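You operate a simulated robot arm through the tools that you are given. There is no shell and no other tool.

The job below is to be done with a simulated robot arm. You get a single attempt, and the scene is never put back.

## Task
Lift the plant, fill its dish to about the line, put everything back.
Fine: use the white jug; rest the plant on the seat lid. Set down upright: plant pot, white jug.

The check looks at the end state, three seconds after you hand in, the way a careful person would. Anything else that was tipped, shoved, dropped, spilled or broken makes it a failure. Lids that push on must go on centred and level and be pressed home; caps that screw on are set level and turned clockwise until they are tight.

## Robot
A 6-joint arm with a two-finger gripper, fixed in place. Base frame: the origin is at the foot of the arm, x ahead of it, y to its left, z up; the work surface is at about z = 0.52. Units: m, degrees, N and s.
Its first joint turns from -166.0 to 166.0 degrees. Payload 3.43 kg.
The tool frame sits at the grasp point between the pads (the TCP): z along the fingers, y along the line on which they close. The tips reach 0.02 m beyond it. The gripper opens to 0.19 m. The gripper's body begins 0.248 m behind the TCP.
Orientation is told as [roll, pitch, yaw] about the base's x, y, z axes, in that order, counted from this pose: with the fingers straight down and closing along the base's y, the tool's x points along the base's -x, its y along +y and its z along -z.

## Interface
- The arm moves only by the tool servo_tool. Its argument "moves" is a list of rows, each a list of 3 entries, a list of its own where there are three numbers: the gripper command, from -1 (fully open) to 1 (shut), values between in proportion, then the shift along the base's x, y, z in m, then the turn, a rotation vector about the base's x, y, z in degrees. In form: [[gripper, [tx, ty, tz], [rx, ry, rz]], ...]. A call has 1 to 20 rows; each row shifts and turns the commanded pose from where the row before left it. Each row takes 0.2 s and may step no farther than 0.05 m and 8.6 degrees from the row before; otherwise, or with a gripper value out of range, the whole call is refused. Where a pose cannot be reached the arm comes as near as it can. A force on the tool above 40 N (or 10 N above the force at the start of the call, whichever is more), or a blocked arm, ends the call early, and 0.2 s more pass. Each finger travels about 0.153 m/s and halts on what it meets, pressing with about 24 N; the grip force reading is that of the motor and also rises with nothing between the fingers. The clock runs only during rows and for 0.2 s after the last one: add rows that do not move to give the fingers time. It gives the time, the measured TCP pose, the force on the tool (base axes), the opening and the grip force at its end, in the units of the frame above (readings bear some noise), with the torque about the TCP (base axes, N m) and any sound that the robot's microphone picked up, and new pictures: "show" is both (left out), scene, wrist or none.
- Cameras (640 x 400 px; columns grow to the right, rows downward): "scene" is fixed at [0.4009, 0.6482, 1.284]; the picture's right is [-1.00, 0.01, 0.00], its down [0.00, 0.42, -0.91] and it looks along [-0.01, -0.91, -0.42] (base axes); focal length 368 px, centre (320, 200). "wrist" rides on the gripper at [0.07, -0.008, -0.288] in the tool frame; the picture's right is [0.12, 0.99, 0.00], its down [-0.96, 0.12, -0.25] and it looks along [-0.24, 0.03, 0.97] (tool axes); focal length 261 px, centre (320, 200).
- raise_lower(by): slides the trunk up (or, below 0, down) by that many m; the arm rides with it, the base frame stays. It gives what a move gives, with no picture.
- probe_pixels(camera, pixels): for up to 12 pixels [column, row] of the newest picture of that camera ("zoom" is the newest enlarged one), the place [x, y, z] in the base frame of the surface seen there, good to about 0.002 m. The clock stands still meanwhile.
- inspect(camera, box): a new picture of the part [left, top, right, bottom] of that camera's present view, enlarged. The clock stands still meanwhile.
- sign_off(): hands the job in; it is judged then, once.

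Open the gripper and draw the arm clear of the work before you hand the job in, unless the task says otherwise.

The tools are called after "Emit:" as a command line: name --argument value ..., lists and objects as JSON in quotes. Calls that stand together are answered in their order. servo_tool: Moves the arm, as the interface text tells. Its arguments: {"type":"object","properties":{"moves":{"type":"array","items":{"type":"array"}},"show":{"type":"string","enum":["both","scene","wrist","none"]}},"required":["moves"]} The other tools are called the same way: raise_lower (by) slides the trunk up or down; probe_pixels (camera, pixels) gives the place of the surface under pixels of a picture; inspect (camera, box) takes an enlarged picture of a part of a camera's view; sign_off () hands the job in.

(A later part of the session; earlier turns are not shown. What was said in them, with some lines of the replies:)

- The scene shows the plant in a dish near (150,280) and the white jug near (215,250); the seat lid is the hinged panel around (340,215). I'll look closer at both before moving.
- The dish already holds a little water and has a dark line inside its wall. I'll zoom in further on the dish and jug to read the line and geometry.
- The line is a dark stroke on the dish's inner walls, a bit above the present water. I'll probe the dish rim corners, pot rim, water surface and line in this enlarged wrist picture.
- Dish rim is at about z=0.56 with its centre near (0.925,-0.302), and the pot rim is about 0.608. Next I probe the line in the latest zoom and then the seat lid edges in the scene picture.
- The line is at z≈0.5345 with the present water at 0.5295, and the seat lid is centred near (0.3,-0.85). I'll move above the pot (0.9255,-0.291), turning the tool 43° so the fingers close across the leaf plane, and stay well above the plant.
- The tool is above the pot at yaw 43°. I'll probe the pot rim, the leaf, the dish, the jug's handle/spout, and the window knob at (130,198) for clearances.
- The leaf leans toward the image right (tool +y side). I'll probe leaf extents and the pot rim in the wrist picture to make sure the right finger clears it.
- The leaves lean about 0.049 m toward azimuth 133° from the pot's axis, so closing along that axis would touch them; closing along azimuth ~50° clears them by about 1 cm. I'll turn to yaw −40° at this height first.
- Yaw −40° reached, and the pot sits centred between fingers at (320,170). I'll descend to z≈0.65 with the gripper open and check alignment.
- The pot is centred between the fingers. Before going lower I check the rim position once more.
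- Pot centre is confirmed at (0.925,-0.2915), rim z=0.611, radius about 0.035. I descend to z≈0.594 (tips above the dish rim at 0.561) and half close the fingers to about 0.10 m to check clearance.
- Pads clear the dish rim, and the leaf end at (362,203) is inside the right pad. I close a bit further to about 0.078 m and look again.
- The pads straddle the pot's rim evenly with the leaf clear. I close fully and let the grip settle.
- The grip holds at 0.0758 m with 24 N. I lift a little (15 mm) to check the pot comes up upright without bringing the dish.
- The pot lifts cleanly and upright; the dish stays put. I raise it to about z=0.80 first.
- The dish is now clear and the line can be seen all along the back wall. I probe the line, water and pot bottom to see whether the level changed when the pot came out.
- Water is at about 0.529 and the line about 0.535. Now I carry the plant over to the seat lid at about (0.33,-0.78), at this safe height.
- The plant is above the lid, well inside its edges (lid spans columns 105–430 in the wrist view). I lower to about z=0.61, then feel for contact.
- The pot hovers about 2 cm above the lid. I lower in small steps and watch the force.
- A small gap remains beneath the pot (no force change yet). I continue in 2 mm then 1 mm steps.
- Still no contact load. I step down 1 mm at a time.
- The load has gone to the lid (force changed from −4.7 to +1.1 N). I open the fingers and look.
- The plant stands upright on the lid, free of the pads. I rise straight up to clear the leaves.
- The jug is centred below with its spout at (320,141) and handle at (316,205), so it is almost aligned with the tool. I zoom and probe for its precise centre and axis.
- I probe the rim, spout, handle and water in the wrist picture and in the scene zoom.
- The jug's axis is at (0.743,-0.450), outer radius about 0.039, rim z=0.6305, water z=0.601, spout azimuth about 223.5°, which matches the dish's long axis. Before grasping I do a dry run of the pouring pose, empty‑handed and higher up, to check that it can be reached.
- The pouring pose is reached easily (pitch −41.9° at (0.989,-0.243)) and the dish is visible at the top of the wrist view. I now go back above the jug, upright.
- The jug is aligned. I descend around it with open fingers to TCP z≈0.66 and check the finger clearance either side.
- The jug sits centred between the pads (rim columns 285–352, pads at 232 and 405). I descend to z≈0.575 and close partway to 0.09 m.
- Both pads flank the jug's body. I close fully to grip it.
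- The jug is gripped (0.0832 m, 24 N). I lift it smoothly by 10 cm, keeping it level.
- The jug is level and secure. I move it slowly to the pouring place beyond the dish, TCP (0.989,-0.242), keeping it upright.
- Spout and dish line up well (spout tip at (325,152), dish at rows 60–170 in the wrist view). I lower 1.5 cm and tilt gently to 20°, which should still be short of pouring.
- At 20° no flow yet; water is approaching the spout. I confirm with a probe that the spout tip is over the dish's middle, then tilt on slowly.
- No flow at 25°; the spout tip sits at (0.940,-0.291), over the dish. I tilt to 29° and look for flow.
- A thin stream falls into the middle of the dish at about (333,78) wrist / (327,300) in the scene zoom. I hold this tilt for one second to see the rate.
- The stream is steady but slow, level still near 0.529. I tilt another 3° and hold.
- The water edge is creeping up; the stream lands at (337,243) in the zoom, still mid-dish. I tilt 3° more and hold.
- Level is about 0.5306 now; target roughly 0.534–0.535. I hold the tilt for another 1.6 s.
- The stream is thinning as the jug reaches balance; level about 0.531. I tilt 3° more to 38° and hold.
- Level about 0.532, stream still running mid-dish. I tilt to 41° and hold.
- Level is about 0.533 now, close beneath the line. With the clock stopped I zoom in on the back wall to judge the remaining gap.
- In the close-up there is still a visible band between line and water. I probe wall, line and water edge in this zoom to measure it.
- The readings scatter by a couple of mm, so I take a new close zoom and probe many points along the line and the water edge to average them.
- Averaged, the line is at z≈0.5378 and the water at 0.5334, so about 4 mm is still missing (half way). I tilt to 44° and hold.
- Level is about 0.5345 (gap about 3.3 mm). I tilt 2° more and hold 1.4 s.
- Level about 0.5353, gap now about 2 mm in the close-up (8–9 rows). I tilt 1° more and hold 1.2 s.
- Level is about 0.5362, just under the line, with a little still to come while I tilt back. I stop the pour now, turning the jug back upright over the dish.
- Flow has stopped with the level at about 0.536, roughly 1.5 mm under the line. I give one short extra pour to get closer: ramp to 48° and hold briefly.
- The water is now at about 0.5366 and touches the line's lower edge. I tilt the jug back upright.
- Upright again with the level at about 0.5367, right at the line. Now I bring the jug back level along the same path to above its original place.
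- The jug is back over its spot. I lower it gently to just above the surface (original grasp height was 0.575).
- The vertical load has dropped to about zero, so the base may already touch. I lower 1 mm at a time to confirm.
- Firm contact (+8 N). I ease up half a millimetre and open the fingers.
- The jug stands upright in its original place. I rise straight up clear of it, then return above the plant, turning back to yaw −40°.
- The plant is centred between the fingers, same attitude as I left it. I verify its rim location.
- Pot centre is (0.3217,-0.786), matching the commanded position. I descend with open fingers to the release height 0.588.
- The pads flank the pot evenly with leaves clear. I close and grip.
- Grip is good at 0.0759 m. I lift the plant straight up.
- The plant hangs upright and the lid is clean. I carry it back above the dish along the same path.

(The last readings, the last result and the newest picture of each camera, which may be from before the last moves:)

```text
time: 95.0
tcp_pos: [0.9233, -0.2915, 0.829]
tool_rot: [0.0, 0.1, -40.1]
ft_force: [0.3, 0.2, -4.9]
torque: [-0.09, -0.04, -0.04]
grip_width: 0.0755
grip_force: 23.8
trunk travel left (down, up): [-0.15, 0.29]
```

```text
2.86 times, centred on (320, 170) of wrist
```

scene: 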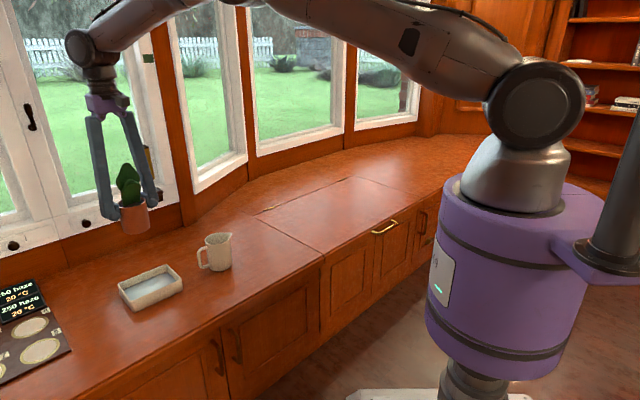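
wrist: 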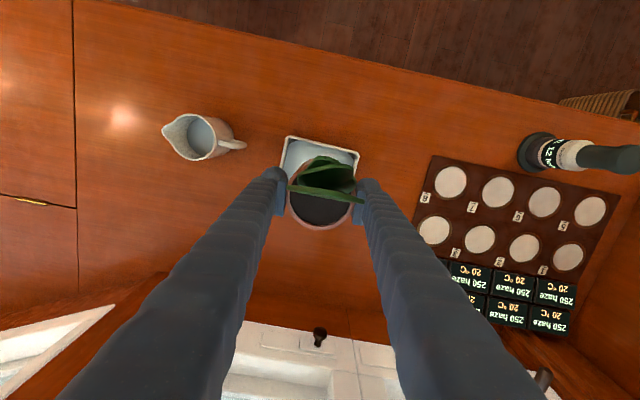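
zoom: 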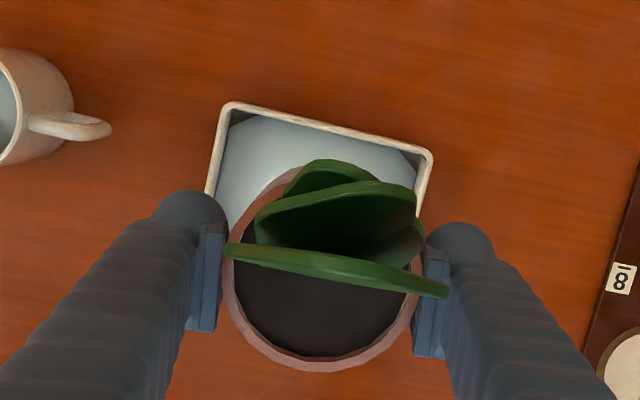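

The pot is back above the dish. I lower it to about 2 cm above the dish rim and check its alignment.

Emit:
servo_tool --moves '[[1, [0, 0, -0.01], [0, 0, 0]], [1, [0, 0, -0.025], [0, 0, 0]], [1, [0, 0, -0.03], [0, 0, 0]], [1, [0, 0, -0.03], [0, 0, 0]], [1, [0, 0, -0.03], [0, 0, 0]], [1, [0, 0, -0.025], [0, 0, 0]], [1, [0, 0, -0.018], [0, 0, 0]], [1, [0, 0, -0.008], [0, 0, 0]], [1, [0, 0, -0.004], [0, 0, 0]], [1, [0, 0, 0], [0, 0, 0]]]'

Emit:
inspect --camera "scene" --box '[90, 210, 210, 320]'

Emit:
inspect --camera "wrist" --box '[240, 110, 400, 250]'

```text
time: 97.2
tcp_pos: [0.9251, -0.2918, 0.6489]
tool_rot: [0.0, 0.0, -40.0]
ft_force: [-0.7, 0.5, -5.3]
torque: [-0.04, -0.03, 0.02]
grip_width: 0.0759
grip_force: 23.7
trunk travel left (down, up): [-0.15, 0.29]
```

scene: 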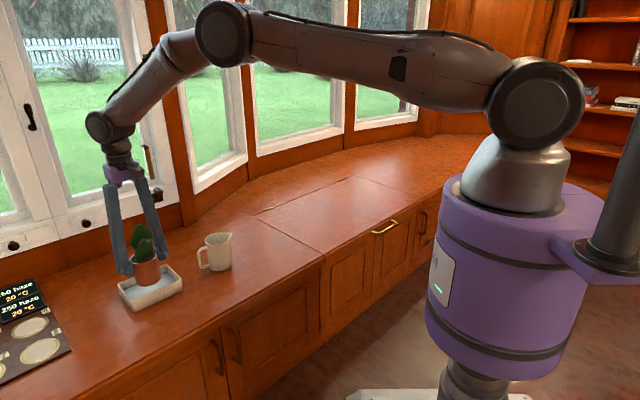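
wrist: 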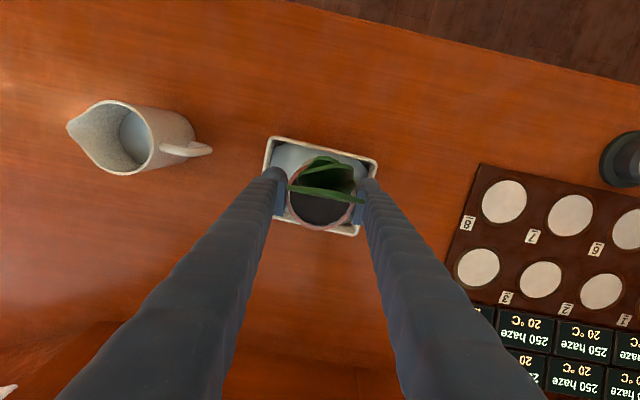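

```text
3.64 times, centred on (150, 265) of scene
```

zoom: 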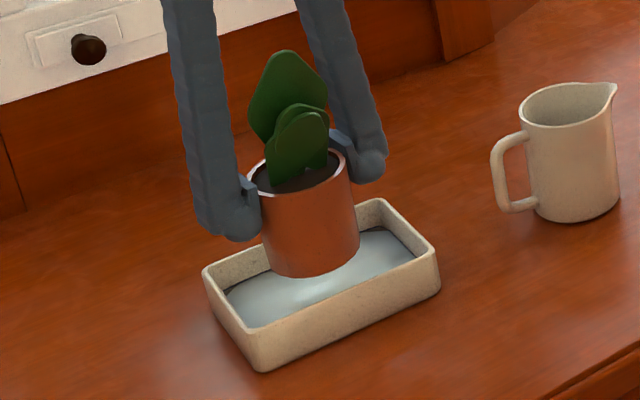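

```text
2.86 times, centred on (320, 180) of wrist
```

zoom: 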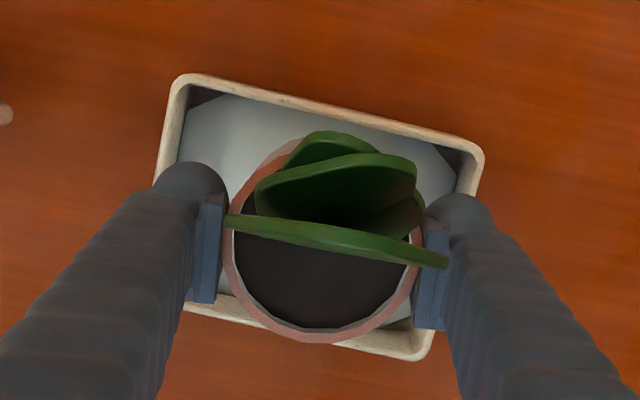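

The pot lines up with the dish. I lower slowly into the dish to about 7 mm above its floor, where I can see if the level reacts to the pot.

Emit:
servo_tool --moves '[[1, [0, 0, -0.006], [0, 0, 0]], [1, [0, 0, -0.01], [0, 0, 0]], [1, [0, 0, -0.01], [0, 0, 0]], [1, [0, 0, -0.008], [0, 0, 0]], [1, [0, 0, -0.006], [0, 0, 0]], [1, [0, 0, -0.004], [0, 0, 0]], [1, [0, 0, -0.004], [0, 0, 0]], [1, [0, 0, 0], [0, 0, 0]]]' --show "scene"

Emit:
inspect --camera "scene" --box '[115, 255, 190, 310]'

Emit:
probe_pixels --camera "zoom" --pixels '[[430, 165], [440, 180], [410, 200], [400, 180], [160, 280], [180, 270], [170, 300], [150, 290]]'

```text
time: 99.0
tcp_pos: [0.9242, -0.2916, 0.6012]
tool_rot: [0.1, 0.1, -40.0]
ft_force: [0.2, -0.4, -5.6]
torque: [0.03, -0.02, 0.03]
grip_width: 0.0758
grip_force: 24.1
trunk travel left (down, up): [-0.15, 0.29]
```

scene: 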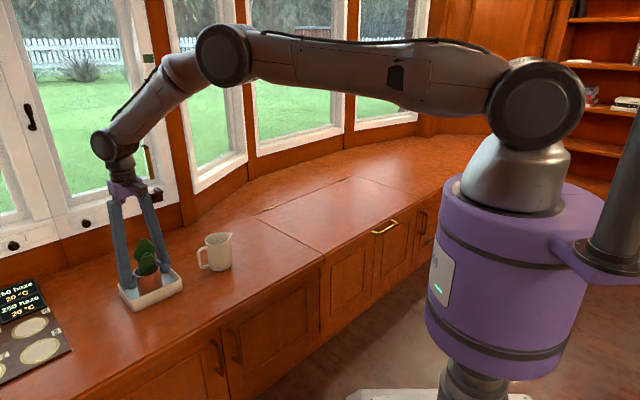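

```text
7.27 times, centred on (152, 282) of scene
```

zoom: 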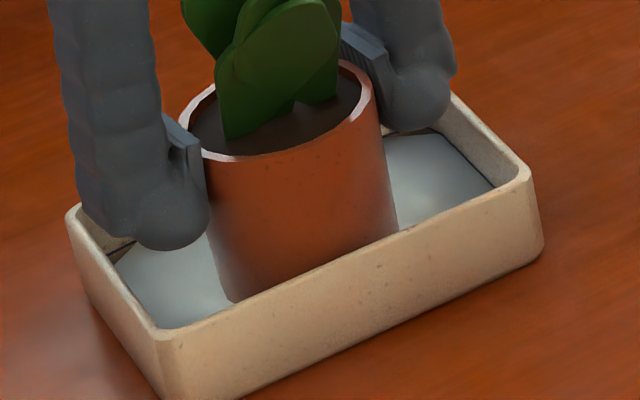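

```text
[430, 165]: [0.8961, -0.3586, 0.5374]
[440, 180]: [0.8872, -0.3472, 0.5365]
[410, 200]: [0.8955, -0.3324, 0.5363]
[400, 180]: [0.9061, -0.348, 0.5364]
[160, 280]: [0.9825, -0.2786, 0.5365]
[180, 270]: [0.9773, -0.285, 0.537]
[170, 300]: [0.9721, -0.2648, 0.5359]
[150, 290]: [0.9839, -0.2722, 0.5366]
```

The level stays at 0.5366 with the pot's base submerged, so the pot does not raise it. I lower in small steps until it rests on the dish floor.

Emit:
servo_tool --moves '[[1, [0, 0, -0.002], [0, 0, 0]], [1, [0, 0, -0.002], [0, 0, 0]], [1, [0, 0, -0.001], [0, 0, 0]], [1, [0, 0, 0], [0, 0, 0]]]' --show "none"

Emit:
servo_tool --moves '[[1, [0, 0, -0.001], [0, 0, 0]], [1, [0, 0, 0], [0, 0, 0]]]' --show "none"

```text
time: 100.0
tcp_pos: [0.9252, -0.2923, 0.5963]
tool_rot: [0.1, 0.1, -40.0]
ft_force: [-0.3, 0.2, -5.0]
torque: [-0.02, -0.01, 0.01]
grip_width: 0.0754
grip_force: 24.2
trunk travel left (down, up): [-0.15, 0.29]
```

```text
time: 100.6
tcp_pos: [0.9253, -0.2924, 0.5969]
tool_rot: [0.1, 0.1, -40.0]
ft_force: [-0.4, -0.5, -4.4]
torque: [-0.03, -0.01, 0.03]
grip_width: 0.0754
grip_force: 23.9
trunk travel left (down, up): [-0.15, 0.29]
```

Still carrying the full weight (−4.4 N). I go down another millimetre at a time.

Emit:
servo_tool --moves '[[1, [0, 0, -0.001], [0, 0, 0]], [1, [0, 0, 0], [0, 0, 0]]]' --show "none"

```text
time: 101.2
tcp_pos: [0.925, -0.2917, 0.5949]
tool_rot: [0.1, 0.1, -39.9]
ft_force: [0.3, -0.2, -3.9]
torque: [-0.04, 0.02, -0.02]
grip_width: 0.0754
grip_force: 23.8
trunk travel left (down, up): [-0.15, 0.29]
```

The load is only just starting to ease (−3.9 N). One more millimetre.

Emit:
servo_tool --moves '[[1, [0, 0, -0.001], [0, 0, 0]], [1, [0, 0, 0], [0, 0, 0]]]' --show "none"

```text
time: 101.8
tcp_pos: [0.9253, -0.2924, 0.5941]
tool_rot: [0.1, 0.0, -39.9]
ft_force: [-3.2, -0.1, 9.6]
torque: [0.21, 0.48, 0.07]
grip_width: 0.0757
grip_force: 24.0
trunk travel left (down, up): [-0.15, 0.29]
```

Contact (+9.6 N). I ease up half a millimetre and open the fingers.

Emit:
servo_tool --moves '[[1, [0, 0, 0.0006], [0, 0, 0]], [0.15, [0, 0, 0], [0, 0, 0]], [0.1, [0, 0, 0], [0, 0, 0]], [-0.1, [0, 0, 0], [0, 0, 0]], [-0.5, [0, 0, 0], [0, 0, 0]], [-0.9, [0, 0, 0], [0, 0, 0]], [-0.9, [0, 0, 0], [0, 0, 0]]]'

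Emit:
inspect --camera "scene" --box '[90, 210, 210, 320]'

Emit:
inspect --camera "wrist" --box '[240, 110, 400, 250]'

```text
time: 103.4
tcp_pos: [0.9246, -0.2913, 0.5947]
tool_rot: [0.1, 0.0, -39.9]
ft_force: [0.0, -0.4, 0.6]
torque: [0.01, 0.0, 0.02]
grip_width: 0.1805
grip_force: 0.1
trunk travel left (down, up): [-0.15, 0.29]
```

scene: 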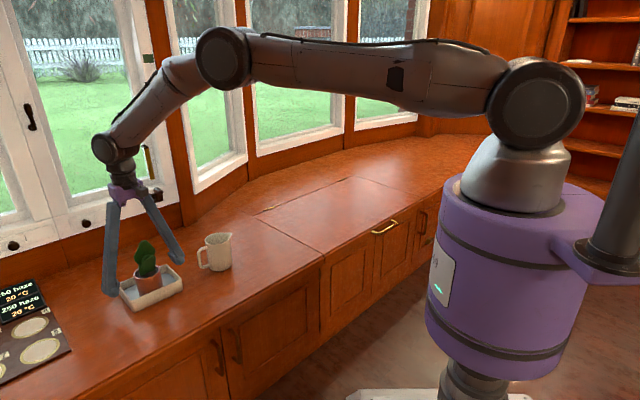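
wrist: 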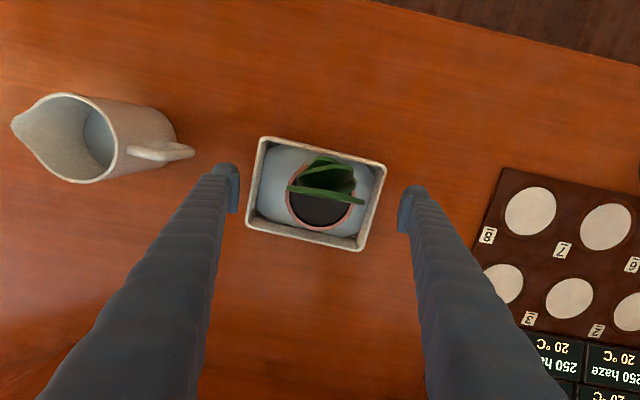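

```text
3.64 times, centred on (150, 265) of scene
```

zoom: 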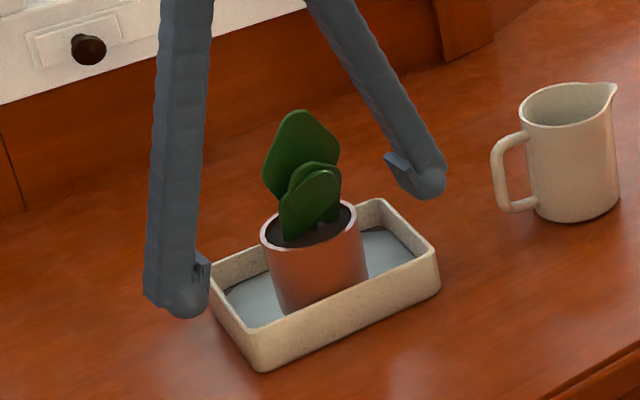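

```text
2.86 times, centred on (320, 180) of wrist
```

zoom: 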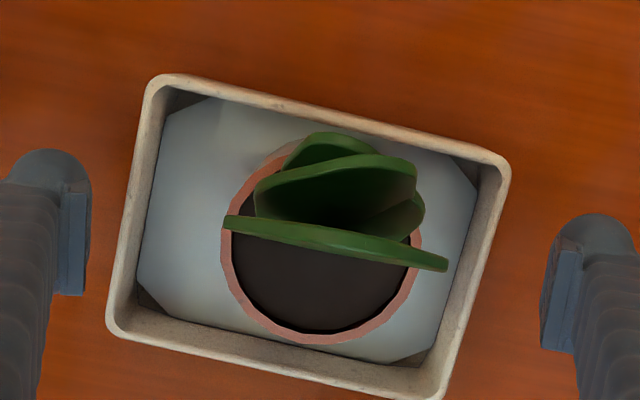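

The plant stands upright back in its dish, fingers free. I rise straight up and draw the arm back to near its starting pose.

Emit:
servo_tool --moves '[[-1, [0, 0, 0.015], [0, 0, 0]], [-1, [0, 0, 0.03], [0, 0, 0]], [-1, [0, 0, 0.04], [0, 0, 0]], [-1, [0, 0, 0.045], [0, 0, 0]], [-1, [0, 0, 0.045], [0, 0, 0]], [-1, [0, 0, 0.045], [0, 0, 0]], [-1, [0, 0, 0.045], [0, 0, 0]], [-1, [0, 0, 0.03], [0, 0, 0]], [-1, [-0.03, 0.005, 0.015], [0, 0, 5]], [-1, [-0.04, 0.005, 0.01], [0, 0, 7]], [-1, [-0.045, 0.005, 0], [0, 0, 7]], [-1, [-0.045, 0.005, 0], [0, 0, 7]], [-1, [-0.045, 0, 0], [0, 0, 7]], [-1, [-0.03, 0, 0], [0, 0, 7]], [-1, [-0.01, 0, 0], [0, 0, 0]], [-1, [0, 0, 0], [0, 0, 0]], [-1, [0, 0, 0], [0, 0, 0]]]'

Emit:
inspect --camera "scene" --box '[100, 210, 260, 330]'

Emit:
inspect --camera "scene" --box '[115, 255, 190, 310]'

Emit:
probe_pixels --camera "zoom" --pixels '[[430, 165], [440, 180], [410, 200], [400, 170], [160, 280], [180, 270], [170, 300], [150, 290]]'

```text
time: 107.0
tcp_pos: [0.6799, -0.274, 0.9158]
tool_rot: [0.2, 0.2, 0.0]
ft_force: [0.1, 0.3, -0.1]
torque: [0.0, 0.05, 0.0]
grip_width: 0.1902
grip_force: 0.0
trunk travel left (down, up): [-0.15, 0.29]
```

scene: 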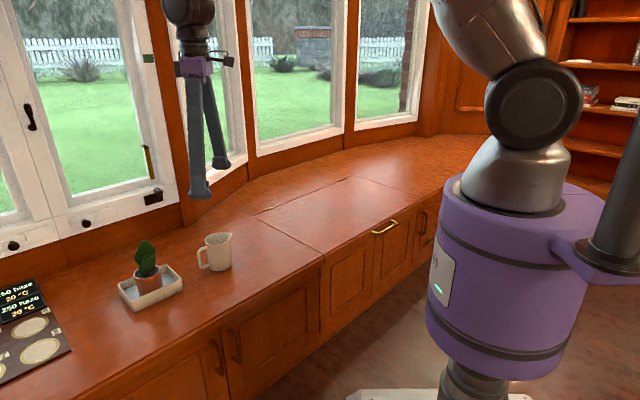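
wrist: 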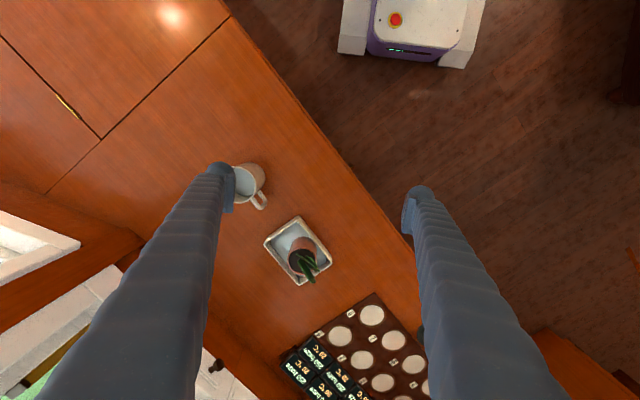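

```text
3.33 times, centred on (180, 270) of scene
```

zoom: 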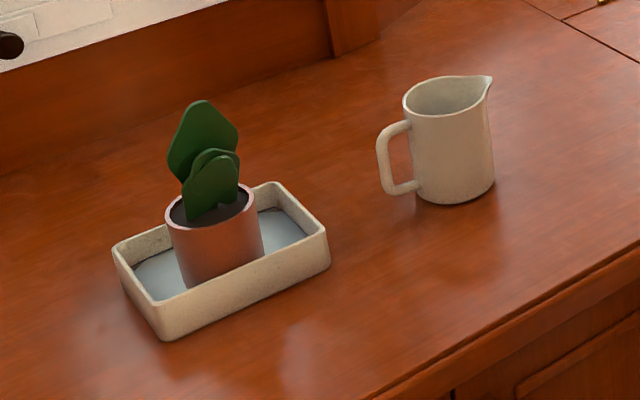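

```text
7.27 times, centred on (152, 282) of scene
```

zoom: 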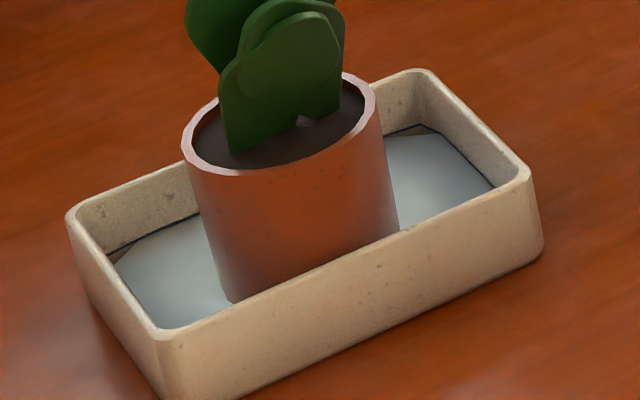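

```text
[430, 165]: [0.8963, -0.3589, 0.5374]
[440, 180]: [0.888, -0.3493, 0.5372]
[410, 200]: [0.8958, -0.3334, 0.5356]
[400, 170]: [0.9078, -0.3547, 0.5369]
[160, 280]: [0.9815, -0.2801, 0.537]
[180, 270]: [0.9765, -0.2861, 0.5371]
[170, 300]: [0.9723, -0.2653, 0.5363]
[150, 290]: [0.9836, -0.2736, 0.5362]
```

Plant and jug are upright in their original places, the water (about 0.537) is at the line, the lid and worktop are dry, and the open gripper is clear of the work. I hand the job in.

Emit:
sign_off

```text
The job is handed in.
```

I filled the dish to about the line and put the plant and jug back upright where they started. The job is handed in, but the check's result has not come back.

- **Water level:** it rose from about z = 0.529 to 0.537. I measured the line at about 0.538, so the water sits roughly 1 mm below it. Putting the pot back in did not change the level.
- **Plant:** it rested on the seat lid during the pour. It now stands in its dish within a few millimetres of its original position.
- **Jug:** the white jug is back on its original spot. All the water went into the dish; I saw no spills on the worktop or the lid.
- **Arm:** the gripper is open and drawn back to about its starting pose, clear of everything.
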